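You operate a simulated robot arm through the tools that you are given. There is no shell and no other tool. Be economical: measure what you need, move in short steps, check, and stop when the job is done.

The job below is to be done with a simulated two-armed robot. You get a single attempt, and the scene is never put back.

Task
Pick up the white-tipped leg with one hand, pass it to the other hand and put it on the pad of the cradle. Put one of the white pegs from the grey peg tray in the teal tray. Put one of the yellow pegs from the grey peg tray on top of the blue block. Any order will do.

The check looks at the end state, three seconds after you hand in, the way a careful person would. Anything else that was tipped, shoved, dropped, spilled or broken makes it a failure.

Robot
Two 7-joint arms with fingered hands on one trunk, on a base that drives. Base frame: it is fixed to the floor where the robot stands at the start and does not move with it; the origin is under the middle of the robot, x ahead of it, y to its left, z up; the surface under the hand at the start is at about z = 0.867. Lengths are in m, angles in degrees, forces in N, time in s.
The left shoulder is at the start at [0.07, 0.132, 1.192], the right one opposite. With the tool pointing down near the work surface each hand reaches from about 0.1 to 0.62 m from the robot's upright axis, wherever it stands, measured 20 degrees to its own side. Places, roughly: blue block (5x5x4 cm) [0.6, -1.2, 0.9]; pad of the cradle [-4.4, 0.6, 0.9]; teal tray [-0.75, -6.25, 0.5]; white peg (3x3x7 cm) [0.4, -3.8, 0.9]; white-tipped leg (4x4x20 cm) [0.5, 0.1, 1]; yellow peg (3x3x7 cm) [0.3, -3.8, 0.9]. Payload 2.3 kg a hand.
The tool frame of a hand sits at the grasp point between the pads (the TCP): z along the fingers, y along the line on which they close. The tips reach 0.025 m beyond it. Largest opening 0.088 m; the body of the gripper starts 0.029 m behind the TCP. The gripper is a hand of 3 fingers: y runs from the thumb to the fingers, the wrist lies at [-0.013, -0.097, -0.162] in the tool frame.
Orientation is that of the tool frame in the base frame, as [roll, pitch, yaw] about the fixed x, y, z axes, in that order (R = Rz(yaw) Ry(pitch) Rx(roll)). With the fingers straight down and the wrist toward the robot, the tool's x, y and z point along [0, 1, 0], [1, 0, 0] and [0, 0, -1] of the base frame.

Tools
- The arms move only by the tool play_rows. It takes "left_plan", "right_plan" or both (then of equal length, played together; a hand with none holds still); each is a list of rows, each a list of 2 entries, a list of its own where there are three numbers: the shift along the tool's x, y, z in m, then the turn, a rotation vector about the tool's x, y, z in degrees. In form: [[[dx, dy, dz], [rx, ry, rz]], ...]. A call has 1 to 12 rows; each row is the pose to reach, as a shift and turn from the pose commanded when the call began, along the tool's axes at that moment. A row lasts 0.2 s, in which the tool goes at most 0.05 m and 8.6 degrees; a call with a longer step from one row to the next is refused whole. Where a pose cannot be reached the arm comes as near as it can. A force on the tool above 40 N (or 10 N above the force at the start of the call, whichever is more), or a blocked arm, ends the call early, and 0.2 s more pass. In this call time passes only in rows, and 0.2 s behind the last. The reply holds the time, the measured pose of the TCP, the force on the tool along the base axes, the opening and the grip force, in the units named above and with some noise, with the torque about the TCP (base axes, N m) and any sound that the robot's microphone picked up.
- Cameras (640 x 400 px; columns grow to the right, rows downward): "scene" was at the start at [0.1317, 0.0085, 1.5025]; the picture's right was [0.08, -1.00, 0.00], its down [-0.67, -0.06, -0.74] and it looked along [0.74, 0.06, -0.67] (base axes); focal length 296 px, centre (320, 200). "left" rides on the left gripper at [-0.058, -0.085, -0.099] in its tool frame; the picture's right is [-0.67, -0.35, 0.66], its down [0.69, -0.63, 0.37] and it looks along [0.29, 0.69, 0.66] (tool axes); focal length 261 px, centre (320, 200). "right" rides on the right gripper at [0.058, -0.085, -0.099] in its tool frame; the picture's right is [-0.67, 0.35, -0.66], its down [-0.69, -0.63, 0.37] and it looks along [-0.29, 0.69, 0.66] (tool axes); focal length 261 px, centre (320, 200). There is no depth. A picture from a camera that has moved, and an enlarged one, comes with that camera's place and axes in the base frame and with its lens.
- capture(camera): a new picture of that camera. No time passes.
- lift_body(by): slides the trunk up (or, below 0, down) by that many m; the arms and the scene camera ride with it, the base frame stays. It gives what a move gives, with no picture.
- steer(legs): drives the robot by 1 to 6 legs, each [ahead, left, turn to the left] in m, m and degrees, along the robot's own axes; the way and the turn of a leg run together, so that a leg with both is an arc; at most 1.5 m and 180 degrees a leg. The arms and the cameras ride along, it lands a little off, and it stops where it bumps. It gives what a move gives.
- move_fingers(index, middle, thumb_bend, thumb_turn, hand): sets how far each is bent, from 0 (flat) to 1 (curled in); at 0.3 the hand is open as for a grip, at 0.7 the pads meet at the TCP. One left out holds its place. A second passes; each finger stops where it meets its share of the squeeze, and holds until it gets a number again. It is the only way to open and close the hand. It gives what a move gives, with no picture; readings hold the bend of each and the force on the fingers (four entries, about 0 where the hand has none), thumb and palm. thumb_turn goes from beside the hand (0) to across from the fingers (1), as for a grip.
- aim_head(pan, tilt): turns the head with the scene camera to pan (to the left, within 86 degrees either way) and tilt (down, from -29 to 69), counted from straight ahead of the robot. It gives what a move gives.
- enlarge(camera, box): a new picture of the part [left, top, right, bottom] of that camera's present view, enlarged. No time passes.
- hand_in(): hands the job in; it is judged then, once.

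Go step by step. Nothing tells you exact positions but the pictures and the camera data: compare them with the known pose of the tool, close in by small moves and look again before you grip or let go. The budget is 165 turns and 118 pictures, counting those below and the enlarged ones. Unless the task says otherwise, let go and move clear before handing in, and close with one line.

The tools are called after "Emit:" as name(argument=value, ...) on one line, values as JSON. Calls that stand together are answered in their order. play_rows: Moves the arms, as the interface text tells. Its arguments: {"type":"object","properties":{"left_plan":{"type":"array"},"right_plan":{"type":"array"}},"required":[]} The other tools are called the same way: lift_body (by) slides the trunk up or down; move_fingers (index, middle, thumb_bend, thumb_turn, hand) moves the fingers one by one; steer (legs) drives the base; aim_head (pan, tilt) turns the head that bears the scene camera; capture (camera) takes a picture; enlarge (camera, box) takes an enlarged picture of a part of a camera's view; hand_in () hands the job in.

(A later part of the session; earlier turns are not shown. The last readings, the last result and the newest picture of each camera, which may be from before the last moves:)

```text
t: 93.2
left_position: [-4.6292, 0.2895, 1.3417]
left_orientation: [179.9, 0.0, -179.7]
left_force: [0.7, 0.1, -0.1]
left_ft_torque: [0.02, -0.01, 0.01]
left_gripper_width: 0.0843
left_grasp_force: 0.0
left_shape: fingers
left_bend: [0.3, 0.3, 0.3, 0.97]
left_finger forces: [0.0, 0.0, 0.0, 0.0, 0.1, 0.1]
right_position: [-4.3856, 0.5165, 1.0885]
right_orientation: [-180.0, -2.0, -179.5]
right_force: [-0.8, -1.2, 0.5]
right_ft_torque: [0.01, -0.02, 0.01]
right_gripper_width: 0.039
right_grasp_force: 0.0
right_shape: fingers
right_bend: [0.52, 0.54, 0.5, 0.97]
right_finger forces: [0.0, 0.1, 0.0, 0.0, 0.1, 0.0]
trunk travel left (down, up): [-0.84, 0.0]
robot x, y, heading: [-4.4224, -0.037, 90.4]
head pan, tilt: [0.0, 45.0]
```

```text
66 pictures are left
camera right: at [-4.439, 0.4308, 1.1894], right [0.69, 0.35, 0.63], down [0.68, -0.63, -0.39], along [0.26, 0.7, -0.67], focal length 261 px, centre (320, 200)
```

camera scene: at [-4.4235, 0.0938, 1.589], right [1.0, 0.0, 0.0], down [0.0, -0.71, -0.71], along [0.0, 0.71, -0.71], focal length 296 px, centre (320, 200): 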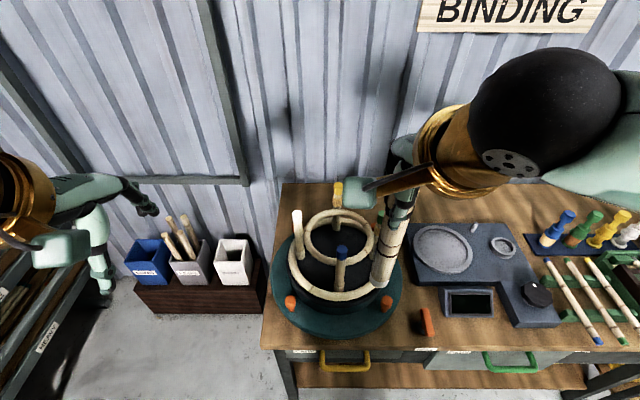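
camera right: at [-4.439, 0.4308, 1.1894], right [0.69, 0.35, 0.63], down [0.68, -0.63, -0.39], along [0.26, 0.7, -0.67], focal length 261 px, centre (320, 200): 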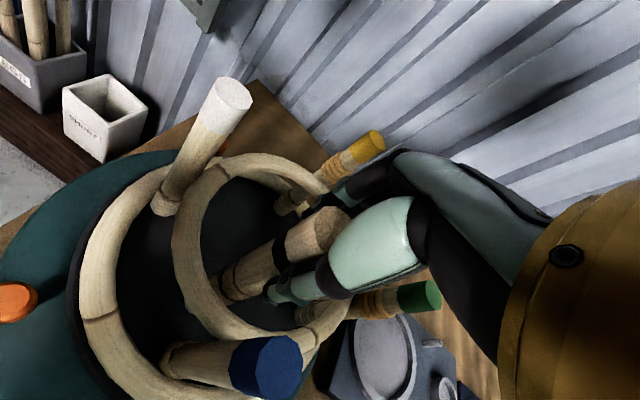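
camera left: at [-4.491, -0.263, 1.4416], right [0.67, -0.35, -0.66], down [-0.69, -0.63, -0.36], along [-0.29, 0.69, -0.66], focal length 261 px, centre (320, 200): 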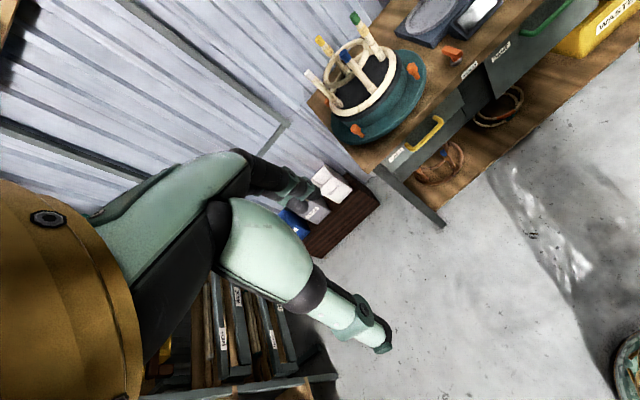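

The leg stands on its own. I'll raise the hand straight up, slowly at first.

Emit:
play_rows(right_plan=[[[0, 0, -0.01], [0, 0, 0]], [[0, 0, -0.02], [0, 0, 0]], [[0, 0, -0.03], [0, 0, 0]], [[0, 0, -0.045], [0, 0, 0]], [[0, 0, -0.06], [0, 0, 0]], [[0, 0, -0.08], [0, 0, 0]], [[0, 0, -0.1], [0, 0, 0]]])

Emit:
capture(camera="right")

Emit:
enlarge(camera="scene", box=[250, 120, 450, 320])

```text
t: 94.8
left_position: [-4.6291, 0.2885, 1.3422]
left_orientation: [-180.0, 0.0, -179.7]
left_force: [-0.2, -0.1, -0.7]
left_ft_torque: [0.01, -0.02, 0.0]
left_gripper_width: 0.0845
left_grasp_force: 0.0
left_shape: fingers
left_bend: [0.3, 0.3, 0.3, 0.97]
left_finger forces: [0.0, 0.1, 0.0, 0.0, 0.1, 0.0]
right_position: [-4.3833, 0.5146, 1.1873]
right_orientation: [-180.0, -2.0, -179.6]
right_force: [0.4, 0.6, 0.4]
right_ft_torque: [-0.01, -0.03, -0.01]
right_gripper_width: 0.0392
right_grasp_force: 0.1
right_shape: fingers
right_bend: [0.52, 0.54, 0.5, 0.97]
right_finger forces: [0.1, 0.0, 0.1, 0.0, 0.1, 0.0]
trunk travel left (down, up): [-0.84, 0.0]
robot x, y, heading: [-4.4176, -0.0367, 90.3]
head pan, tilt: [0.0, 45.0]
```

```text
65 pictures are left
camera right: at [-4.4357, 0.4283, 1.2889], right [0.69, 0.35, 0.63], down [0.68, -0.63, -0.39], along [0.26, 0.7, -0.67], focal length 261 px, centre (320, 200)
```

right: 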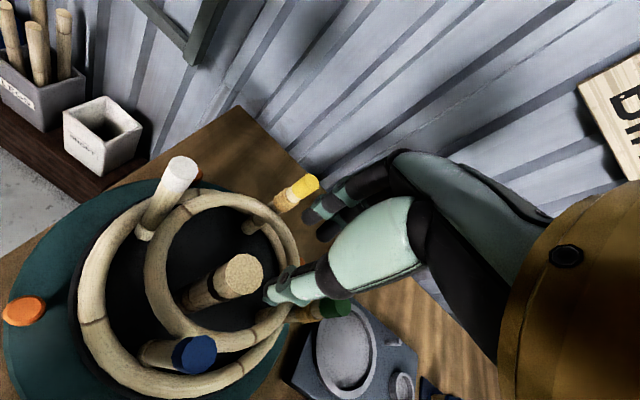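

```text
2.00 times, centred on (350, 220) of scene
camera zoom: at [-4.4242, 0.096, 1.5888], right [1.0, 0.0, 0.0], down [0.0, -0.71, -0.71], along [0.0, 0.71, -0.71], focal length 592 px, centre (260, 160)
```

zoom: 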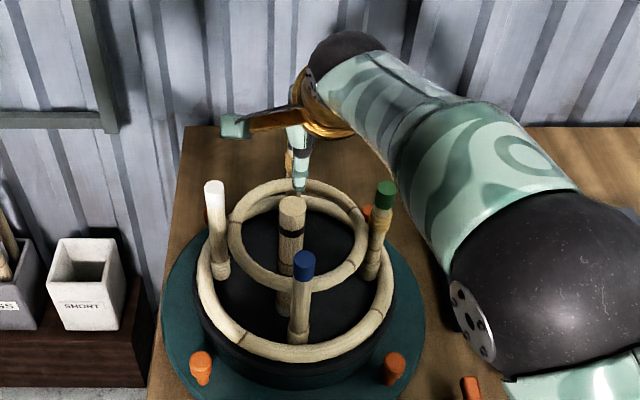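

The leg stands upright at the centre of the pad. I'll raise the hand clear, draw it back, and back away.

Emit:
play_rows(right_plan=[[[0, 0, -0.03], [0, 0, 0]], [[0, 0, -0.06], [0, 0, 0]], [[0, 0, -0.08], [0, 0, 0]], [[0, -0.04, -0.09], [0, 0, 0]], [[-0.01, -0.08, -0.09], [0, 0, 0]], [[-0.03, -0.12, -0.09], [0, 0, 0]], [[-0.06, -0.16, -0.09], [0, 2, 0]], [[-0.09, -0.19, -0.09], [0, 2, 0]], [[-0.12, -0.21, -0.09], [0, 2, 0]]])

Emit:
steer(legs=[[-0.42, 0, 0]])

Emit:
enlarge(camera="scene", box=[240, 80, 440, 240])

```text
t: 96.8
left_position: [-4.6293, 0.2883, 1.3414]
left_orientation: [-180.0, 0.0, -179.7]
left_force: [-0.4, 0.2, 0.8]
left_ft_torque: [0.01, 0.03, 0.0]
left_gripper_width: 0.0845
left_grasp_force: 0.0
left_shape: fingers
left_bend: [0.3, 0.3, 0.3, 0.97]
left_finger forces: [0.0, 0.0, 0.0, 0.0, 0.1, 0.0]
right_position: [-4.257, 0.3048, 1.2787]
right_orientation: [179.8, -3.9, -179.7]
right_force: [0.8, 0.2, -1.2]
right_ft_torque: [0.0, -0.02, 0.02]
right_gripper_width: 0.0394
right_grasp_force: 0.1
right_shape: fingers
right_bend: [0.52, 0.54, 0.5, 0.98]
right_finger forces: [0.1, 0.0, 0.0, 0.0, 0.0, 0.0]
trunk travel left (down, up): [-0.84, 0.0]
robot x, y, heading: [-4.4232, -0.0319, 90.3]
head pan, tilt: [0.0, 45.0]
```

```text
t: 99.4
left_position: [-4.6282, -0.1346, 1.3416]
left_orientation: [-179.9, 0.1, -179.8]
left_force: [0.0, -0.2, -0.7]
left_ft_torque: [-0.02, 0.0, 0.01]
left_gripper_width: 0.0844
left_grasp_force: 0.1
left_shape: fingers
left_bend: [0.3, 0.3, 0.3, 0.97]
left_finger forces: [0.0, 0.0, 0.1, 0.1, 0.1, 0.0]
right_position: [-4.2559, -0.1192, 1.2769]
right_orientation: [-180.0, -3.9, -179.9]
right_force: [-1.0, 0.5, -0.2]
right_ft_torque: [-0.05, -0.01, -0.01]
right_gripper_width: 0.0393
right_grasp_force: 0.0
right_shape: fingers
right_bend: [0.52, 0.54, 0.5, 0.98]
right_finger forces: [0.0, 0.1, 0.1, 0.1, 0.0, 0.0]
trunk travel left (down, up): [-0.84, 0.0]
robot x, y, heading: [-4.4212, -0.4648, 90.2]
head pan, tilt: [0.0, 45.0]
```

```text
2.50 times, centred on (340, 160) of scene
camera zoom: at [-4.4224, -0.3272, 1.5885], right [1.0, 0.0, 0.0], down [0.0, -0.71, -0.71], along [0.0, 0.71, -0.71], focal length 740 px, centre (270, 300)
```

zoom: 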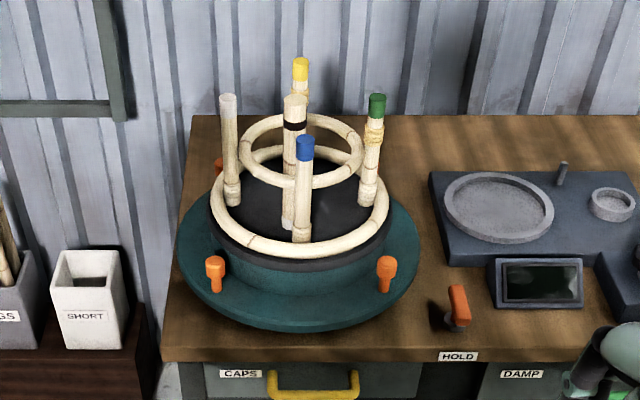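

The leg stands well. I'll straighten the right hand, open it, and drive back toward the first bench.

Emit:
play_rows(right_plan=[[[0, 0, 0], [0, -4, 0]], [[0, 0, 0], [0, -4, 0]]])

Emit:
move_fingers(hand="right", index=0.3, middle=0.3, thumb_bend=0.3)

Emit:
steer(legs=[[0, 0, -90], [1.3, 0.2, 0], [1.2, 0, 0]])

Emit:
steer(legs=[[1.4, 0, 0]])

```text
t: 100.0
left_position: [-4.6276, -0.1367, 1.3432]
left_orientation: [-179.9, 0.1, -179.9]
left_force: [0.4, 0.0, -0.3]
left_ft_torque: [0.0, 0.01, -0.02]
left_gripper_width: 0.0848
left_grasp_force: 0.1
left_shape: fingers
left_bend: [0.3, 0.3, 0.3, 0.97]
left_finger forces: [0.0, 0.0, 0.0, 0.1, 0.0, 0.1]
right_position: [-4.2567, -0.1204, 1.2764]
right_orientation: [-180.0, 0.1, -179.9]
right_force: [0.5, 0.7, -0.3]
right_ft_torque: [0.04, -0.01, -0.01]
right_gripper_width: 0.0393
right_grasp_force: 0.0
right_shape: fingers
right_bend: [0.52, 0.54, 0.5, 0.98]
right_finger forces: [0.1, 0.0, 0.0, 0.0, 0.0, 0.0]
trunk travel left (down, up): [-0.84, 0.0]
robot x, y, heading: [-4.422, -0.4611, 90.1]
head pan, tilt: [0.0, 45.0]
```

```text
t: 101.0
left_position: [-4.6279, -0.1367, 1.3423]
left_orientation: [180.0, 0.0, -179.9]
left_force: [0.1, -0.1, -0.3]
left_ft_torque: [0.0, -0.05, 0.03]
left_gripper_width: 0.0845
left_grasp_force: 0.0
left_shape: fingers
left_bend: [0.3, 0.3, 0.3, 0.97]
left_finger forces: [0.0, 0.0, 0.1, 0.0, 0.1, 0.0]
right_position: [-4.256, -0.1219, 1.2773]
right_orientation: [-179.9, 0.0, -179.7]
right_force: [0.9, 1.2, 0.4]
right_ft_torque: [-0.01, 0.0, 0.0]
right_gripper_width: 0.0844
right_grasp_force: 0.0
right_shape: fingers
right_bend: [0.3, 0.3, 0.3, 0.98]
right_finger forces: [0.1, 0.0, 0.1, 0.1, 0.1, 0.0]
trunk travel left (down, up): [-0.84, 0.0]
robot x, y, heading: [-4.4197, -0.4635, 89.9]
head pan, tilt: [0.0, 45.0]
```

```text
t: 117.2
left_position: [-1.5699, -0.0523, 1.342]
left_orientation: [-180.0, 0.0, 90.7]
left_force: [-0.2, 0.0, 0.2]
left_ft_torque: [0.01, 0.0, -0.02]
left_gripper_width: 0.0846
left_grasp_force: 0.1
left_shape: fingers
left_bend: [0.3, 0.3, 0.3, 0.97]
left_finger forces: [0.1, 0.0, 0.0, 0.0, 0.0, 0.0]
right_position: [-1.5509, -0.4253, 1.2768]
right_orientation: [180.0, 0.1, 90.7]
right_force: [-0.2, 1.3, 0.4]
right_ft_torque: [0.02, 0.01, 0.01]
right_gripper_width: 0.0841
right_grasp_force: 0.0
right_shape: fingers
right_bend: [0.3, 0.3, 0.3, 0.98]
right_finger forces: [0.0, 0.1, 0.1, 0.0, 0.1, 0.0]
trunk travel left (down, up): [-0.84, 0.0]
robot x, y, heading: [-1.8911, -0.266, 0.5]
head pan, tilt: [0.0, 45.0]
```

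```text
t: 124.2
left_position: [-0.1585, -0.0602, 1.3417]
left_orientation: [-180.0, 0.1, 89.5]
left_force: [0.4, -0.5, -0.4]
left_ft_torque: [0.0, 0.01, 0.0]
left_gripper_width: 0.0844
left_grasp_force: 0.1
left_shape: fingers
left_bend: [0.3, 0.3, 0.3, 0.97]
left_finger forces: [0.1, 0.0, 0.0, 0.0, 0.1, 0.0]
right_position: [-0.1468, -0.4304, 1.278]
right_orientation: [-180.0, 0.0, 89.5]
right_force: [0.3, 0.7, -0.3]
right_ft_torque: [0.01, 0.01, 0.01]
right_gripper_width: 0.0848
right_grasp_force: 0.2
right_shape: fingers
right_bend: [0.3, 0.3, 0.3, 0.98]
right_finger forces: [0.0, 0.0, 0.0, 0.1, 0.0, 0.0]
trunk travel left (down, up): [-0.84, 0.0]
robot x, y, heading: [-0.4867, -0.2608, -0.7]
head pan, tilt: [0.0, 45.0]
```

I'll strafe along the bench, stopping at the blue block to look.

Emit:
steer(legs=[[0.1, -0.94, 0.7]])

Emit:
capture(camera="scene")

Emit:
aim_head(pan=-80, tilt=20)

Emit:
capture(camera="scene")

```text
t: 129.2
left_position: [-0.0579, -0.989, 1.3418]
left_orientation: [180.0, 0.2, 91.6]
left_force: [-0.8, -0.2, 0.0]
left_ft_torque: [0.0, -0.01, 0.01]
left_gripper_width: 0.0845
left_grasp_force: 0.0
left_shape: fingers
left_bend: [0.3, 0.3, 0.3, 0.97]
left_finger forces: [0.1, 0.1, 0.0, 0.0, 0.0, 0.0]
right_position: [-0.0329, -1.36, 1.2781]
right_orientation: [179.9, 0.1, 91.5]
right_force: [0.7, 0.8, 0.2]
right_ft_torque: [0.03, 0.02, 0.01]
right_gripper_width: 0.0844
right_grasp_force: 0.0
right_shape: fingers
right_bend: [0.3, 0.3, 0.3, 0.98]
right_finger forces: [0.0, 0.0, 0.1, 0.0, 0.1, 0.1]
trunk travel left (down, up): [-0.84, 0.0]
robot x, y, heading: [-0.3797, -1.2045, 1.5]
head pan, tilt: [0.0, 45.0]
```

```text
62 pictures are left
camera scene: at [-0.2482, -1.1988, 1.5888], right [0.03, -1.0, 0.0], down [-0.71, -0.02, -0.71], along [0.71, 0.02, -0.71], focal length 296 px, centre (320, 200)
```

scene: 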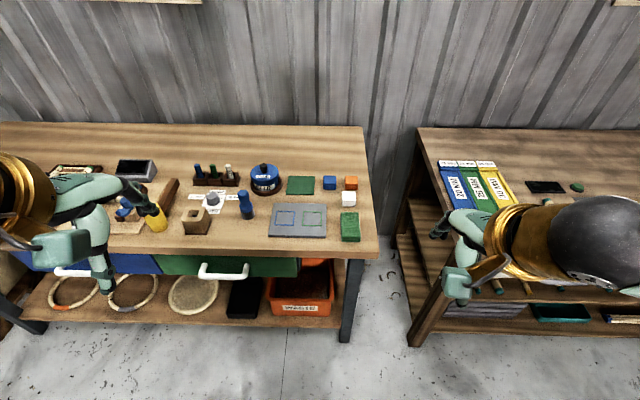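

```text
t: 130.7
left_position: [-0.0578, -0.9897, 1.3427]
left_orientation: [180.0, 0.0, 91.5]
left_force: [-0.5, -0.4, -1.0]
left_ft_torque: [0.04, 0.0, -0.02]
left_gripper_width: 0.0844
left_grasp_force: 0.0
left_shape: fingers
left_bend: [0.3, 0.3, 0.3, 0.97]
left_finger forces: [0.0, 0.0, 0.0, 0.0, 0.0, 0.0]
right_position: [-0.0316, -1.3599, 1.2761]
right_orientation: [-179.9, 0.0, 91.6]
right_force: [0.6, -0.4, 0.1]
right_ft_torque: [0.01, 0.0, -0.01]
right_gripper_width: 0.0846
right_grasp_force: 0.0
right_shape: fingers
right_bend: [0.3, 0.3, 0.3, 0.98]
right_finger forces: [0.0, 0.1, 0.1, 0.0, 0.0, 0.0]
trunk travel left (down, up): [-0.84, 0.0]
robot x, y, heading: [-0.3813, -1.2043, 1.3]
head pan, tilt: [-80.0, 20.0]
```

```text
61 pictures are left
camera scene: at [-0.3107, -1.2937, 1.6274], right [-0.98, -0.2, 0.0], down [-0.07, 0.34, -0.94], along [0.19, -0.92, -0.34], focal length 296 px, centre (320, 200)
```

scene: 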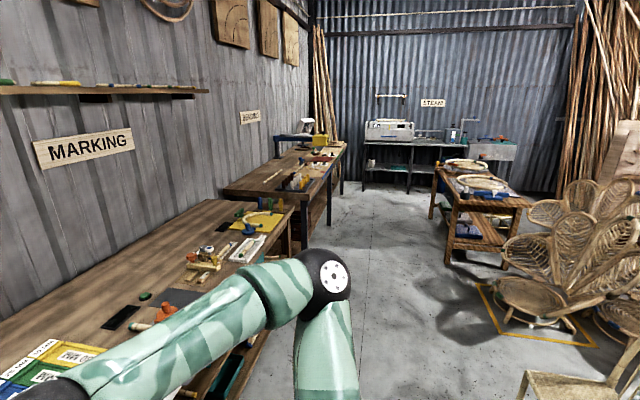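

The blue block is at about (0.52, -1.21). I'll go on down the aisle to the peg tray at y = -3.8.

Emit:
steer(legs=[[0, -1.3, -1.3], [0, -1.3, 0]])

Emit:
aim_head(pan=0, tilt=45)

Emit:
capture(camera="scene")

```text
t: 143.4
left_position: [0.0008, -3.5815, 1.3415]
left_orientation: [180.0, 0.0, 92.3]
left_force: [-0.9, -0.3, 0.5]
left_ft_torque: [-0.01, -0.01, -0.02]
left_gripper_width: 0.0846
left_grasp_force: 0.0
left_shape: fingers
left_bend: [0.3, 0.3, 0.3, 0.97]
left_finger forces: [0.0, 0.0, 0.0, 0.0, 0.0, 0.1]
right_position: [0.0305, -3.9527, 1.2763]
right_orientation: [180.0, 0.1, 92.4]
right_force: [-0.9, -0.5, -0.4]
right_ft_torque: [0.0, 0.02, -0.01]
right_gripper_width: 0.084
right_grasp_force: 0.1
right_shape: fingers
right_bend: [0.3, 0.3, 0.3, 0.98]
right_finger forces: [0.1, 0.0, 0.1, 0.0, 0.1, 0.0]
trunk travel left (down, up): [-0.84, 0.0]
robot x, y, heading: [-0.3177, -3.8001, 2.3]
head pan, tilt: [-80.0, 20.0]
```

```text
t: 144.9
left_position: [0.0007, -3.5844, 1.3415]
left_orientation: [180.0, 0.0, 92.2]
left_force: [-0.4, -0.4, 0.4]
left_ft_torque: [-0.03, -0.01, -0.01]
left_gripper_width: 0.0846
left_grasp_force: 0.1
left_shape: fingers
left_bend: [0.3, 0.3, 0.3, 0.97]
left_finger forces: [0.0, 0.1, 0.1, 0.0, 0.0, 0.1]
right_position: [0.0304, -3.9537, 1.2773]
right_orientation: [-180.0, 0.0, 92.4]
right_force: [0.4, -0.2, 0.9]
right_ft_torque: [0.03, 0.0, -0.05]
right_gripper_width: 0.0844
right_grasp_force: 0.2
right_shape: fingers
right_bend: [0.3, 0.3, 0.3, 0.98]
right_finger forces: [0.1, 0.1, 0.1, 0.0, 0.1, 0.0]
trunk travel left (down, up): [-0.84, 0.0]
robot x, y, heading: [-0.3175, -3.8038, 2.3]
head pan, tilt: [0.0, 45.0]
```

```text
60 pictures are left
camera scene: at [-0.1873, -3.7962, 1.5888], right [0.04, -1.0, 0.0], down [-0.71, -0.03, -0.71], along [0.71, 0.03, -0.71], focal length 296 px, centre (320, 200)
```

scene: 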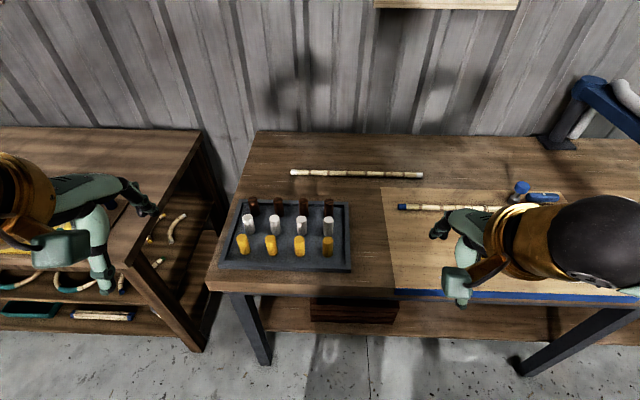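

The tray has a front row of yellow, a middle row of white and a back row of brown pegs, about 7.7 cm apart. The rightmost column is at y ≈ -3.80. I'll move up to the bench and look closely.

Emit:
steer(legs=[[0.2, 0.1, -2.3]])

Emit:
aim_head(pan=0, tilt=55)

Emit:
enlarge(camera="scene", box=[200, 100, 460, 280])

Emit:
capture(camera="right")

```text
t: 146.6
left_position: [0.1998, -3.4951, 1.3443]
left_orientation: [179.8, -0.1, 89.9]
left_force: [0.9, 0.0, 0.0]
left_ft_torque: [0.01, -0.03, -0.05]
left_gripper_width: 0.0844
left_grasp_force: 0.0
left_shape: fingers
left_bend: [0.3, 0.3, 0.3, 0.97]
left_finger forces: [0.1, 0.0, 0.0, 0.1, 0.0, 0.0]
right_position: [0.216, -3.8658, 1.2776]
right_orientation: [179.8, -0.1, 90.0]
right_force: [0.6, 1.0, 0.2]
right_ft_torque: [0.03, -0.01, 0.01]
right_gripper_width: 0.0845
right_grasp_force: 0.1
right_shape: fingers
right_bend: [0.3, 0.3, 0.3, 0.98]
right_finger forces: [0.0, 0.0, 0.1, 0.0, 0.0, 0.0]
trunk travel left (down, up): [-0.84, 0.0]
robot x, y, heading: [-0.1241, -3.6959, -0.1]
head pan, tilt: [0.0, 45.0]
```

```text
t: 147.3
left_position: [0.204, -3.4929, 1.3424]
left_orientation: [179.9, 0.0, 89.9]
left_force: [0.9, -0.3, -0.2]
left_ft_torque: [-0.03, -0.01, 0.01]
left_gripper_width: 0.0849
left_grasp_force: 0.0
left_shape: fingers
left_bend: [0.3, 0.3, 0.3, 0.97]
left_finger forces: [0.0, 0.0, 0.0, 0.1, 0.0, 0.0]
right_position: [0.2182, -3.8625, 1.2764]
right_orientation: [-179.9, -0.1, 89.9]
right_force: [0.2, 0.5, -0.2]
right_ft_torque: [-0.02, -0.02, 0.01]
right_gripper_width: 0.0844
right_grasp_force: 0.1
right_shape: fingers
right_bend: [0.3, 0.3, 0.3, 0.98]
right_finger forces: [0.1, 0.0, 0.0, 0.0, 0.0, 0.1]
trunk travel left (down, up): [-0.84, 0.0]
robot x, y, heading: [-0.1171, -3.6952, -0.1]
head pan, tilt: [0.0, 55.0]
```

```text
2.22 times, centred on (330, 190) of scene
camera zoom: at [-0.002, -3.6976, 1.5754], right [0.0, -1.0, 0.0], down [-0.82, 0.0, -0.57], along [0.57, 0.0, -0.82], focal length 658 px, centre (298, 222)
```

zoom: 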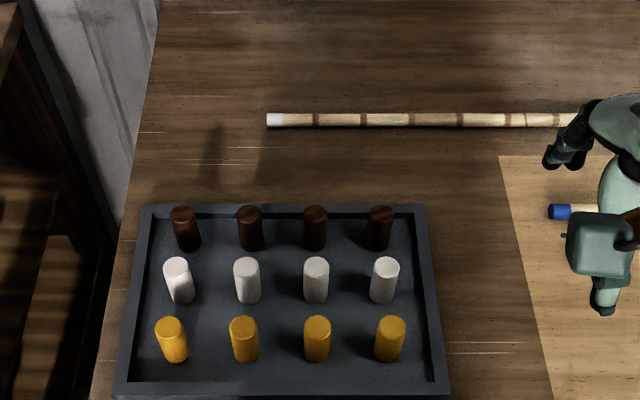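

```text
58 pictures are left
camera right: at [0.1348, -3.8061, 1.3765], right [0.35, -0.67, 0.66], down [-0.63, -0.69, -0.37], along [0.7, -0.28, -0.66], focal length 261 px, centre (320, 200)
```

right: 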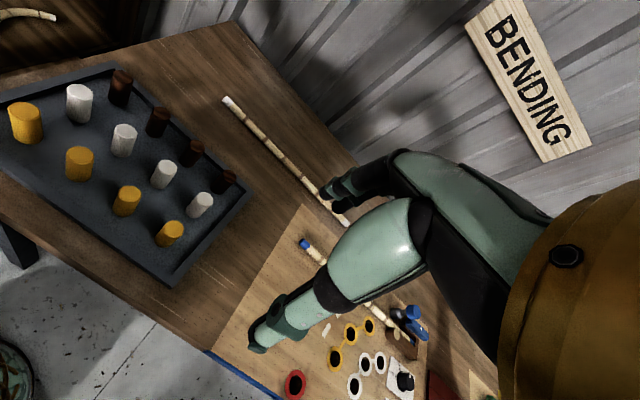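

I'll take the white peg in the right column with the right hand and the yellow peg in the left column with the left hand. I'll narrow both grips and hover above the pegs first.

Emit:
move_fingers(hand="right", index=0.41, middle=0.41, thumb_bend=0.41)

Emit:
move_fingers(hand="left", index=0.41, middle=0.41, thumb_bend=0.41)

Emit:
play_rows(left_plan=[[[-0.009, 0.012, 0.035], [0, 0, 0]], [[-0.018, 0.024, 0.07], [0, 0, 0]], [[-0.027, 0.036, 0.105], [0, 0, 0]], [[-0.036, 0.048, 0.14], [0, 0, 0]], [[-0.045, 0.06, 0.175], [0, 0, 0]], [[-0.054, 0.072, 0.21], [0, 0, 0]], [[-0.063, 0.085, 0.25], [0, 0, 0]], [[-0.069, 0.098, 0.285], [0, 0, 0]], [[-0.069, 0.098, 0.285], [0, 0, 0]]], right_plan=[[[0.009, 0.02, 0.028], [0, 0, 0]], [[0.018, 0.04, 0.056], [0, 0, 0]], [[0.027, 0.06, 0.084], [0, 0, 0]], [[0.036, 0.08, 0.112], [0, 0, 0]], [[0.045, 0.1, 0.14], [0, 0, 0]], [[0.054, 0.12, 0.168], [0, 0, 0]], [[0.063, 0.14, 0.196], [0, 0, 0]], [[0.07, 0.161, 0.22], [0, 0, 0]], [[0.07, 0.161, 0.22], [0, 0, 0]]])

Emit:
capture(camera="right")

Emit:
capture(camera="left")

Emit:
enlarge(camera="scene", box=[200, 100, 460, 300])

```text
t: 148.3
left_position: [0.2046, -3.4915, 1.3415]
left_orientation: [180.0, 0.0, 90.0]
left_force: [0.1, -1.1, -1.0]
left_ft_torque: [-0.01, -0.04, -0.02]
left_gripper_width: 0.0843
left_grasp_force: 0.0
left_shape: fingers
left_bend: [0.3, 0.3, 0.3, 0.97]
left_finger forces: [0.0, 0.0, 0.0, 0.0, 0.0, 0.1]
right_position: [0.2192, -3.8641, 1.2771]
right_orientation: [180.0, 0.0, 90.0]
right_force: [-0.8, 0.0, -1.0]
right_ft_torque: [0.02, 0.02, 0.0]
right_gripper_width: 0.0622
right_grasp_force: 0.0
right_shape: fingers
right_bend: [0.41, 0.41, 0.41, 0.98]
right_finger forces: [0.1, 0.0, 0.0, 0.0, 0.0, 0.0]
trunk travel left (down, up): [-0.84, 0.0]
robot x, y, heading: [-0.1215, -3.6974, -0.2]
head pan, tilt: [0.0, 55.0]
```

```text
t: 149.3
left_position: [0.2042, -3.4917, 1.3424]
left_orientation: [180.0, -0.1, 90.0]
left_force: [0.6, -0.4, 0.2]
left_ft_torque: [0.01, 0.0, 0.01]
left_gripper_width: 0.062
left_grasp_force: 0.1
left_shape: fingers
left_bend: [0.41, 0.41, 0.41, 0.97]
left_finger forces: [0.1, 0.0, 0.0, 0.0, 0.0, 0.1]
right_position: [0.2191, -3.8644, 1.2775]
right_orientation: [180.0, 0.0, 90.0]
right_force: [0.6, 0.0, 0.6]
right_ft_torque: [0.02, -0.02, 0.05]
right_gripper_width: 0.0621
right_grasp_force: 0.1
right_shape: fingers
right_bend: [0.41, 0.41, 0.41, 0.98]
right_finger forces: [0.0, 0.0, 0.0, 0.1, 0.0, 0.0]
trunk travel left (down, up): [-0.84, 0.0]
robot x, y, heading: [-0.1196, -3.6981, 0.1]
head pan, tilt: [0.0, 55.0]
```

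```text
t: 151.3
left_position: [0.3002, -3.562, 1.057]
left_orientation: [180.0, -0.1, 90.0]
left_force: [0.3, -0.3, 0.8]
left_ft_torque: [0.01, -0.05, 0.02]
left_gripper_width: 0.0618
left_grasp_force: 0.0
left_shape: fingers
left_bend: [0.41, 0.41, 0.41, 0.97]
left_finger forces: [0.0, 0.0, 0.1, 0.1, 0.0, 0.1]
right_position: [0.3812, -3.7931, 1.0594]
right_orientation: [179.9, 0.0, 90.0]
right_force: [0.9, 0.1, -1.0]
right_ft_torque: [0.0, 0.0, -0.01]
right_gripper_width: 0.0618
right_grasp_force: 0.0
right_shape: fingers
right_bend: [0.41, 0.41, 0.41, 0.98]
right_finger forces: [0.0, 0.0, 0.1, 0.0, 0.0, 0.1]
trunk travel left (down, up): [-0.84, 0.0]
robot x, y, heading: [-0.1203, -3.6998, -0.1]
head pan, tilt: [0.0, 55.0]
```

```text
57 pictures are left
camera right: at [0.2973, -3.7355, 1.1581], right [0.35, -0.67, 0.66], down [-0.63, -0.69, -0.37], along [0.7, -0.29, -0.66], focal length 261 px, centre (320, 200)
```

right: 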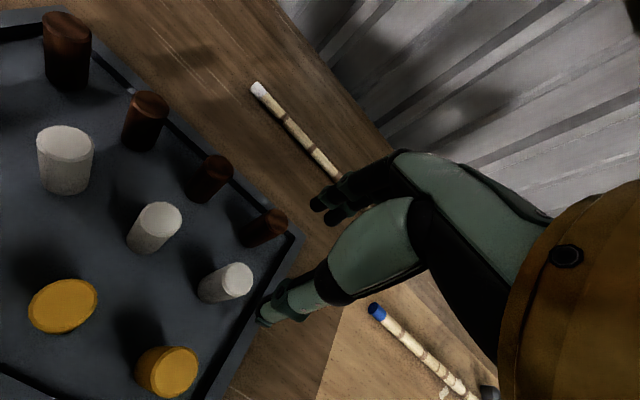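

```text
56 pictures are left
camera left: at [0.2135, -3.6213, 1.1563], right [-0.35, -0.67, -0.66], down [-0.63, 0.69, -0.37], along [0.69, 0.28, -0.66], focal length 261 px, centre (320, 200)
```

left: 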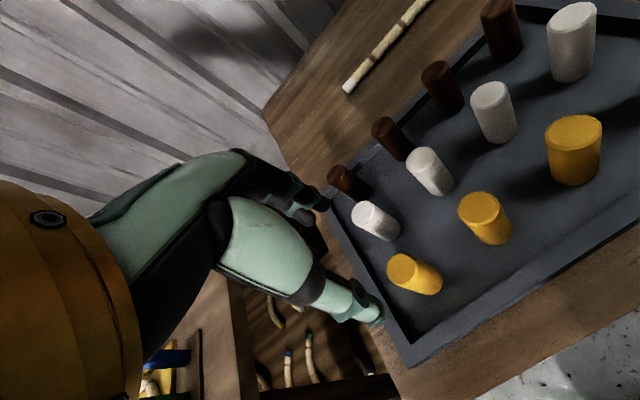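

```text
2.00 times, centred on (330, 200) of scene
camera zoom: at [-0.0019, -3.697, 1.5754], right [0.0, -1.0, 0.0], down [-0.82, 0.0, -0.57], along [0.57, 0.0, -0.82], focal length 592 px, centre (300, 200)
```

zoom: 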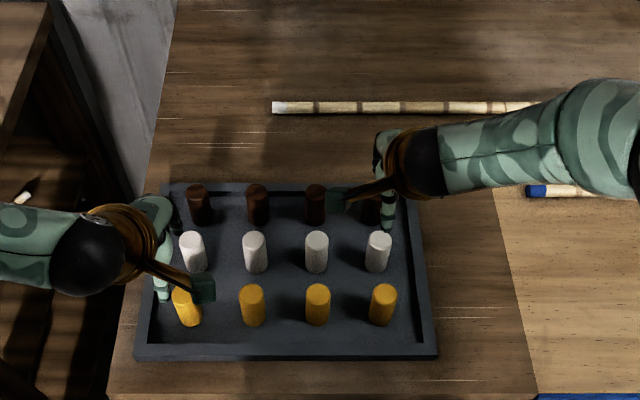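

I refine the pegs to white at about (0.390, -3.80) and yellow at about (0.311, -3.561), with tops near 0.93. I'll lower to just above them and look again.

Emit:
play_rows(left_plan=[[[0.001, 0.005, 0.025], [0, 0, 0]], [[0.001, 0.01, 0.05], [0, 0, 0]], [[0.001, 0.01, 0.075], [0, 0, 0]], [[0.001, 0.01, 0.075], [0, 0, 0]]], right_plan=[[[-0.003, 0.004, 0.025], [0, 0, 0]], [[-0.007, 0.008, 0.05], [0, 0, 0]], [[-0.007, 0.008, 0.075], [0, 0, 0]], [[-0.007, 0.008, 0.075], [0, 0, 0]]])

Emit:
capture(camera="right")

Emit:
capture(camera="left")

Emit:
enlarge(camera="scene", box=[240, 160, 400, 280])

```text
t: 152.3
left_position: [0.3111, -3.5611, 0.9811]
left_orientation: [180.0, 0.1, 89.9]
left_force: [0.1, 0.2, 1.2]
left_ft_torque: [0.0, 0.01, 0.01]
left_gripper_width: 0.0618
left_grasp_force: 0.0
left_shape: fingers
left_bend: [0.41, 0.41, 0.41, 0.97]
left_finger forces: [0.0, 0.1, 0.0, 0.0, 0.1, 0.1]
right_position: [0.3893, -3.8005, 0.982]
right_orientation: [180.0, 0.0, 90.0]
right_force: [0.0, -0.3, 0.0]
right_ft_torque: [-0.01, -0.01, -0.02]
right_gripper_width: 0.0618
right_grasp_force: 0.1
right_shape: fingers
right_bend: [0.41, 0.41, 0.41, 0.98]
right_finger forces: [0.1, 0.1, 0.0, 0.0, 0.0, 0.0]
trunk travel left (down, up): [-0.84, 0.0]
robot x, y, heading: [-0.1205, -3.6982, -0.3]
head pan, tilt: [0.0, 55.0]
```

```text
54 pictures are left
camera right: at [0.3057, -3.7433, 1.0814], right [0.35, -0.67, 0.66], down [-0.63, -0.69, -0.37], along [0.69, -0.29, -0.66], focal length 261 px, centre (320, 200)
```

right: 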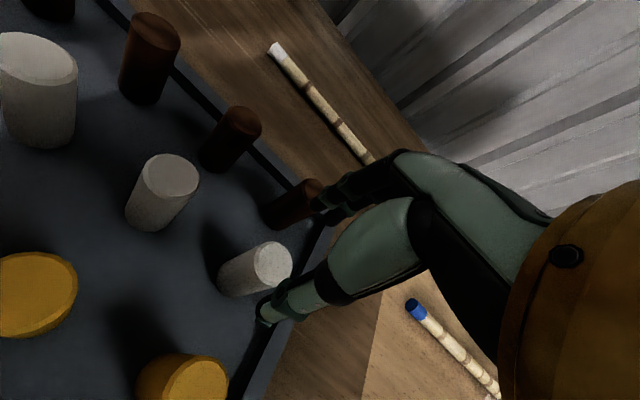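

```text
53 pictures are left
camera left: at [0.2253, -3.6195, 1.0813], right [-0.35, -0.67, -0.66], down [-0.63, 0.69, -0.37], along [0.69, 0.28, -0.66], focal length 261 px, centre (320, 200)
```

left: 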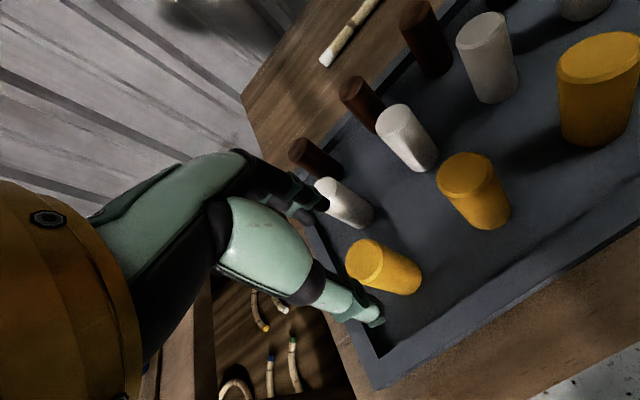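

```text
3.33 times, centred on (320, 220) of scene
camera zoom: at [-0.0012, -3.6968, 1.5753], right [0.0, -1.0, 0.0], down [-0.82, 0.0, -0.57], along [0.57, 0.0, -0.82], focal length 987 px, centre (320, 133)
```

zoom: 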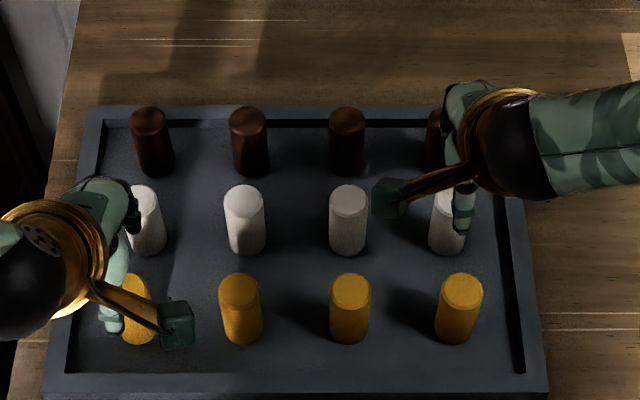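

The peg tops are near z 0.937. I'll make small corrections, then descend to grasp depth and check.

Emit:
play_rows(left_plan=[[[-0.001, -0.006, 0.0], [0, 0, 0]], [[-0.001, -0.006, 0.015], [0, 0, 0]], [[-0.001, -0.006, 0.03], [0, 0, 0]], [[-0.001, -0.006, 0.045], [0, 0, 0]], [[-0.001, -0.006, 0.06], [0, 0, 0]], [[-0.001, -0.006, 0.06], [0, 0, 0]]], right_plan=[[[0.002, -0.004, 0.0], [0, 0, 0]], [[0.002, -0.004, 0.015], [0, 0, 0]], [[0.002, -0.004, 0.03], [0, 0, 0]], [[0.002, -0.004, 0.045], [0, 0, 0]], [[0.002, -0.004, 0.06], [0, 0, 0]], [[0.002, -0.004, 0.06], [0, 0, 0]]])

Emit:
capture(camera="right")

Emit:
capture(camera="left")

```text
t: 153.7
left_position: [0.3059, -3.5628, 0.9219]
left_orientation: [179.9, 0.0, 89.9]
left_force: [0.1, -0.6, 0.1]
left_ft_torque: [-0.02, 0.03, 0.0]
left_gripper_width: 0.0621
left_grasp_force: 0.0
left_shape: fingers
left_bend: [0.41, 0.41, 0.41, 0.97]
left_finger forces: [0.0, 0.1, 0.0, 0.0, 0.0, 0.0]
right_position: [0.3842, -3.7976, 0.9223]
right_orientation: [-180.0, 0.0, 90.0]
right_force: [0.4, 0.6, -0.3]
right_ft_torque: [-0.02, 0.0, 0.03]
right_gripper_width: 0.0619
right_grasp_force: 0.1
right_shape: fingers
right_bend: [0.41, 0.41, 0.41, 0.98]
right_finger forces: [0.0, 0.0, 0.0, 0.1, 0.0, 0.1]
trunk travel left (down, up): [-0.84, 0.0]
robot x, y, heading: [-0.1207, -3.7006, -0.2]
head pan, tilt: [0.0, 55.0]
```

```text
51 pictures are left
camera right: at [0.3, -3.7405, 1.021], right [0.35, -0.67, 0.66], down [-0.63, -0.69, -0.37], along [0.69, -0.28, -0.66], focal length 261 px, centre (320, 200)
```

right: 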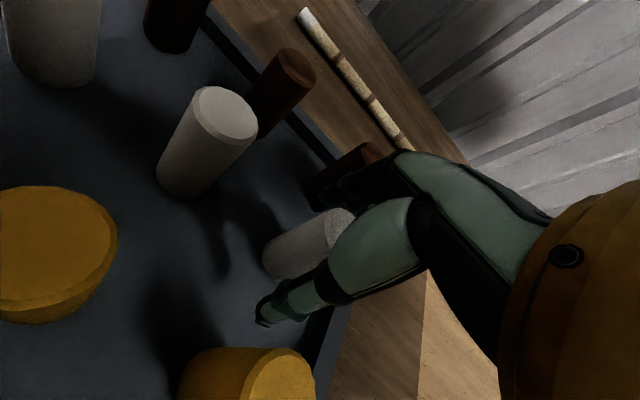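

```text
50 pictures are left
camera left: at [0.2199, -3.6214, 1.0216], right [-0.35, -0.67, -0.66], down [-0.63, 0.69, -0.37], along [0.69, 0.28, -0.66], focal length 261 px, centre (320, 200)
```

left: 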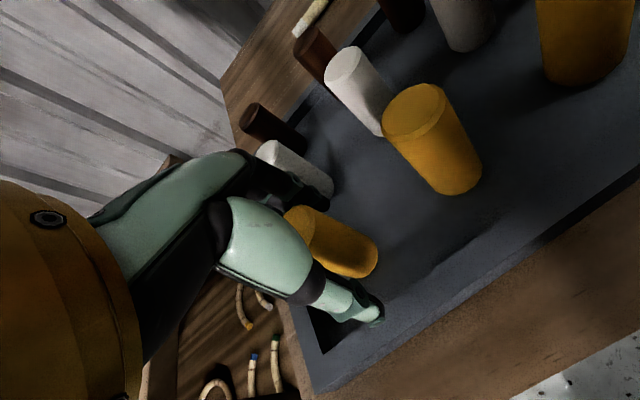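

Both pegs sit between the fingers. I'll close both hands.

Emit:
move_fingers(hand="right", index=0.7, middle=0.7, thumb_bend=0.7)

Emit:
move_fingers(hand="left", index=0.7, middle=0.7, thumb_bend=0.7)

Emit:
play_rows(left_plan=[[[0, 0, -0.02], [0, 0, 0]], [[0, 0, -0.04], [0, 0, 0]], [[0, 0, -0.07], [0, 0, 0]], [[0, 0, -0.1], [0, 0, 0]], [[0, 0, -0.13], [0, 0, 0]], [[0, 0, -0.16], [0, 0, 0]], [[0, 0, -0.16], [0, 0, 0]]], right_plan=[[[0, 0, -0.02], [0, 0, 0]], [[0, 0, -0.04], [0, 0, 0]], [[0, 0, -0.07], [0, 0, 0]], [[0, 0, -0.1], [0, 0, 0]], [[0, 0, -0.13], [0, 0, 0]], [[0, 0, -0.16], [0, 0, 0]], [[0, 0, -0.16], [0, 0, 0]]])

Emit:
capture(camera="scene")

Emit:
capture(camera="right")

Emit:
capture(camera="left")

```text
t: 154.7
left_position: [0.3075, -3.5619, 0.9225]
left_orientation: [179.9, 0.1, 89.9]
left_force: [0.5, -0.5, -0.2]
left_ft_torque: [0.01, -0.01, 0.02]
left_gripper_width: 0.0617
left_grasp_force: 0.0
left_shape: fingers
left_bend: [0.41, 0.41, 0.41, 0.97]
left_finger forces: [0.0, 0.1, 0.0, 0.0, 0.1, 0.0]
right_position: [0.3841, -3.7984, 0.9218]
right_orientation: [180.0, 0.0, 90.0]
right_force: [-0.4, 0.0, 0.7]
right_ft_torque: [0.03, 0.0, -0.01]
right_gripper_width: 0.0197
right_grasp_force: 9.3
right_shape: fingers
right_bend: [0.62, 0.64, 0.6, 0.96]
right_finger forces: [4.4, 5.0, 0.1, 0.1, 9.4, 0.0]
trunk travel left (down, up): [-0.84, 0.0]
robot x, y, heading: [-0.1222, -3.698, 0.2]
head pan, tilt: [0.0, 55.0]
```

```text
t: 155.7
left_position: [0.3061, -3.5617, 0.9225]
left_orientation: [-180.0, 0.0, 90.0]
left_force: [0.7, 0.1, 0.1]
left_ft_torque: [0.0, 0.02, 0.02]
left_gripper_width: 0.0194
left_grasp_force: 9.3
left_shape: fingers
left_bend: [0.62, 0.64, 0.6, 0.96]
left_finger forces: [4.5, 4.8, 0.0, 0.0, 9.2, 0.0]
right_position: [0.384, -3.7979, 0.923]
right_orientation: [180.0, 0.0, 90.0]
right_force: [0.2, -0.6, -0.6]
right_ft_torque: [-0.01, 0.0, 0.01]
right_gripper_width: 0.0197
right_grasp_force: 9.3
right_shape: fingers
right_bend: [0.62, 0.64, 0.6, 0.96]
right_finger forces: [4.5, 5.0, 0.0, 0.0, 9.5, 0.1]
trunk travel left (down, up): [-0.84, 0.0]
robot x, y, heading: [-0.1221, -3.6974, -0.3]
head pan, tilt: [0.0, 55.0]
```

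```text
t: 157.3
left_position: [0.3055, -3.5604, 1.0824]
left_orientation: [-179.9, 0.0, 89.9]
left_force: [-0.3, 0.6, -0.4]
left_ft_torque: [0.02, -0.01, 0.03]
left_gripper_width: 0.0194
left_grasp_force: 9.5
left_shape: fingers
left_bend: [0.62, 0.64, 0.6, 0.96]
left_finger forces: [4.5, 4.7, 0.1, 0.1, 9.0, 0.0]
right_position: [0.3844, -3.7975, 1.0804]
right_orientation: [179.9, 0.0, 90.1]
right_force: [0.3, 0.0, -0.3]
right_ft_torque: [0.01, -0.03, 0.05]
right_gripper_width: 0.0195
right_grasp_force: 9.8
right_shape: fingers
right_bend: [0.62, 0.64, 0.6, 0.96]
right_finger forces: [4.5, 5.1, 0.0, 0.0, 9.2, 0.0]
trunk travel left (down, up): [-0.84, 0.0]
robot x, y, heading: [-0.1236, -3.6948, -0.2]
head pan, tilt: [0.0, 55.0]
```

```text
49 pictures are left
camera scene: at [-0.0005, -3.6973, 1.5752], right [0.0, -1.0, 0.0], down [-0.82, 0.0, -0.57], along [0.57, 0.0, -0.82], focal length 296 px, centre (320, 200)
```

scene: 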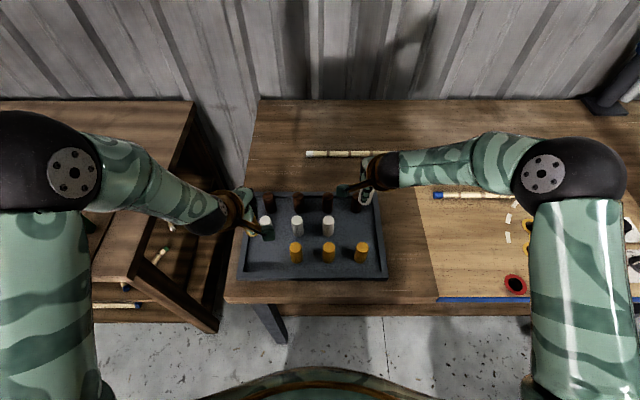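

```text
48 pictures are left
camera right: at [0.3002, -3.7408, 1.1802], right [0.35, -0.67, 0.66], down [-0.63, -0.69, -0.37], along [0.69, -0.28, -0.66], focal length 261 px, centre (320, 200)
```

right: 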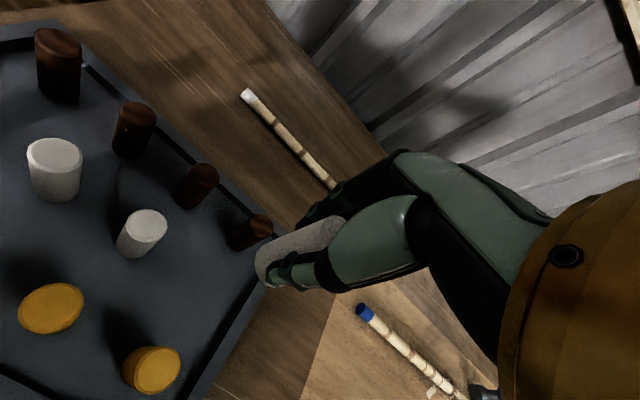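

```text
47 pictures are left
camera left: at [0.2189, -3.6195, 1.1819], right [-0.35, -0.67, -0.65], down [-0.63, 0.69, -0.37], along [0.69, 0.28, -0.66], focal length 261 px, centre (320, 200)
```

left: 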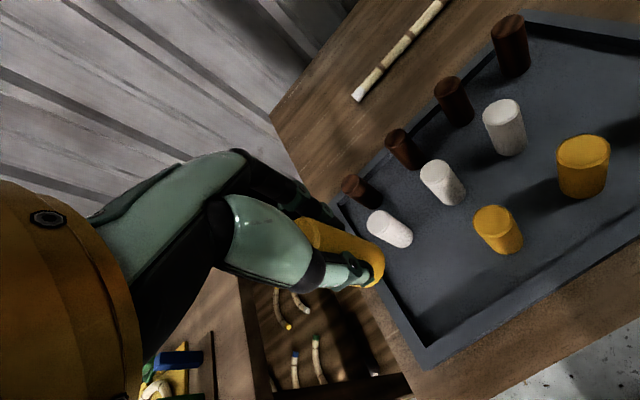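

Both pegs are held and nothing else has moved. I'll raise and tuck the hands, back off, and look toward the teal tray.

Emit:
play_rows(left_plan=[[[0, 0, -0.04], [0, 0, 0]], [[0, 0, -0.08], [0, 0, 0]], [[0, -0.03, -0.12], [0, 0, 0]], [[0, -0.06, -0.15], [0, 0, 0]], [[0, -0.09, -0.16], [0, 0, 0]], [[0.01, -0.1, -0.17], [0, 0, 0]]], right_plan=[[[0, 0, -0.04], [0, 0, 0]], [[0, -0.02, -0.08], [0, 0, 0]], [[0, -0.06, -0.11], [0, 0, 0]], [[0, -0.1, -0.14], [0, 0, 0]], [[-0.02, -0.14, -0.16], [0, 0, 0]], [[-0.04, -0.17, -0.17], [0, 0, 0]]])

Emit:
steer(legs=[[-0.3, 0, 0], [0, -0.7, 0]])

Emit:
aim_head(pan=-86, tilt=25)

Emit:
capture(camera="scene")

```text
t: 158.7
left_position: [0.2756, -3.5637, 1.204]
left_orientation: [-180.0, -0.1, 89.9]
left_force: [-0.3, -0.3, -1.0]
left_ft_torque: [-0.01, 0.04, 0.02]
left_gripper_width: 0.019
left_grasp_force: 9.2
left_shape: fingers
left_bend: [0.62, 0.65, 0.6, 0.96]
left_finger forces: [4.4, 4.7, 0.0, 0.1, 8.9, 0.0]
left hand out of reach, approached as far as the arm can: row 4, 5, 6
right_position: [0.2157, -3.8428, 1.2534]
right_orientation: [179.9, -0.2, 90.1]
right_force: [0.4, -0.1, 0.4]
right_ft_torque: [0.01, -0.02, 0.02]
right_gripper_width: 0.0192
right_grasp_force: 9.4
right_shape: fingers
right_bend: [0.63, 0.65, 0.6, 0.96]
right_finger forces: [4.5, 4.8, 0.1, 0.1, 9.0, 0.0]
trunk travel left (down, up): [-0.84, 0.0]
robot x, y, heading: [-0.1239, -3.702, -0.3]
head pan, tilt: [0.0, 55.0]
```

```text
t: 164.2
left_position: [-0.0285, -4.25, 1.2026]
left_orientation: [-180.0, -0.1, 90.1]
left_force: [0.0, 0.9, -0.5]
left_ft_torque: [0.02, 0.01, 0.0]
left_gripper_width: 0.0191
left_grasp_force: 9.3
left_shape: fingers
left_bend: [0.62, 0.65, 0.6, 0.96]
left_finger forces: [4.5, 4.7, 0.0, 0.0, 8.8, 0.1]
right_position: [-0.0865, -4.527, 1.2539]
right_orientation: [180.0, 0.1, 90.2]
right_force: [0.3, 0.6, -0.3]
right_ft_torque: [-0.03, -0.02, -0.01]
right_gripper_width: 0.019
right_grasp_force: 9.2
right_shape: fingers
right_bend: [0.63, 0.65, 0.6, 0.96]
right_finger forces: [4.5, 4.8, 0.1, 0.0, 9.0, 0.0]
trunk travel left (down, up): [-0.84, 0.0]
robot x, y, heading: [-0.4267, -4.3907, 0.2]
head pan, tilt: [0.0, 55.0]
```

```text
t: 165.8
left_position: [-0.0267, -4.2507, 1.2035]
left_orientation: [180.0, 0.0, 90.1]
left_force: [0.4, 1.2, -0.7]
left_ft_torque: [0.01, -0.02, 0.01]
left_gripper_width: 0.0192
left_grasp_force: 9.0
left_shape: fingers
left_bend: [0.62, 0.65, 0.6, 0.96]
left_finger forces: [4.3, 4.7, 0.1, 0.0, 8.8, 0.0]
right_position: [-0.0862, -4.5292, 1.2532]
right_orientation: [-180.0, 0.1, 90.3]
right_force: [-1.0, 0.5, -0.4]
right_ft_torque: [0.04, 0.0, 0.0]
right_gripper_width: 0.019
right_grasp_force: 9.1
right_shape: fingers
right_bend: [0.63, 0.65, 0.6, 0.96]
right_finger forces: [4.5, 4.8, 0.1, 0.0, 9.0, 0.1]
trunk travel left (down, up): [-0.84, 0.0]
robot x, y, heading: [-0.4255, -4.3886, -0.0]
head pan, tilt: [-85.9, 25.0]
```

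```text
46 pictures are left
camera scene: at [-0.3695, -4.4811, 1.6193], right [-1.0, -0.07, 0.0], down [-0.03, 0.42, -0.91], along [0.07, -0.9, -0.42], focal length 296 px, centre (320, 200)
```

scene: 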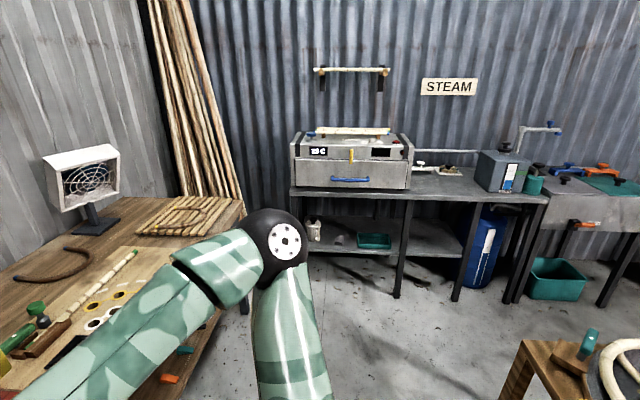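

The teal tray is on the lower shelf of the steam bench, at about x -0.65 and y -6.25. I'll turn to face it and drive closer.

Emit:
steer(legs=[[0, 0, -90], [0.85, -0.1, 0]])

Emit:
aim_head(pan=0, tilt=40)

Emit:
capture(camera="scene")

```text
t: 174.1
left_position: [-0.4016, -5.6331, 1.2031]
left_orientation: [-179.9, 0.1, -1.0]
left_force: [-0.6, 0.9, 0.3]
left_ft_torque: [0.01, 0.03, 0.01]
left_gripper_width: 0.019
left_grasp_force: 9.1
left_shape: fingers
left_bend: [0.63, 0.65, 0.6, 0.96]
left_finger forces: [4.4, 4.5, 0.0, 0.0, 8.6, 0.0]
right_position: [-0.6789, -5.5698, 1.2523]
right_orientation: [179.9, 0.0, -0.9]
right_force: [-0.3, -0.7, -0.9]
right_ft_torque: [-0.02, 0.0, -0.03]
right_gripper_width: 0.0192
right_grasp_force: 9.0
right_shape: fingers
right_bend: [0.63, 0.65, 0.6, 0.96]
right_finger forces: [4.3, 4.8, 0.1, 0.0, 8.9, 0.0]
trunk travel left (down, up): [-0.84, 0.0]
robot x, y, heading: [-0.5341, -5.2364, -90.7]
head pan, tilt: [-85.9, 25.0]
```

```text
t: 175.7
left_position: [-0.4019, -5.6344, 1.2024]
left_orientation: [180.0, -0.1, -1.0]
left_force: [-0.2, 0.0, -0.4]
left_ft_torque: [-0.04, -0.03, 0.0]
left_gripper_width: 0.0186
left_grasp_force: 8.6
left_shape: fingers
left_bend: [0.63, 0.65, 0.6, 0.96]
left_finger forces: [4.3, 4.7, 0.0, 0.0, 8.6, 0.1]
right_position: [-0.6793, -5.5713, 1.2534]
right_orientation: [-180.0, -0.1, -0.9]
right_force: [-0.6, 0.6, 0.2]
right_ft_torque: [0.01, -0.03, -0.03]
right_gripper_width: 0.0193
right_grasp_force: 8.7
right_shape: fingers
right_bend: [0.63, 0.65, 0.6, 0.96]
right_finger forces: [4.4, 4.8, 0.0, 0.0, 8.9, 0.0]
trunk travel left (down, up): [-0.84, 0.0]
robot x, y, heading: [-0.5353, -5.2338, -90.9]
head pan, tilt: [0.0, 40.0]
```

```text
45 pictures are left
camera scene: at [-0.5379, -5.3687, 1.596], right [-1.0, 0.02, 0.0], down [0.01, 0.64, -0.77], along [-0.01, -0.77, -0.64], focal length 296 px, centre (320, 200)
```

scene: 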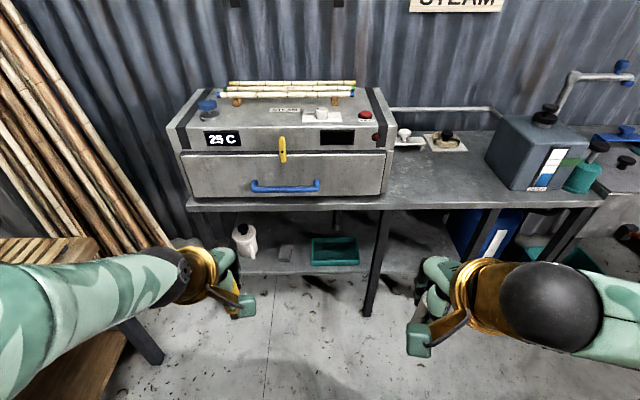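

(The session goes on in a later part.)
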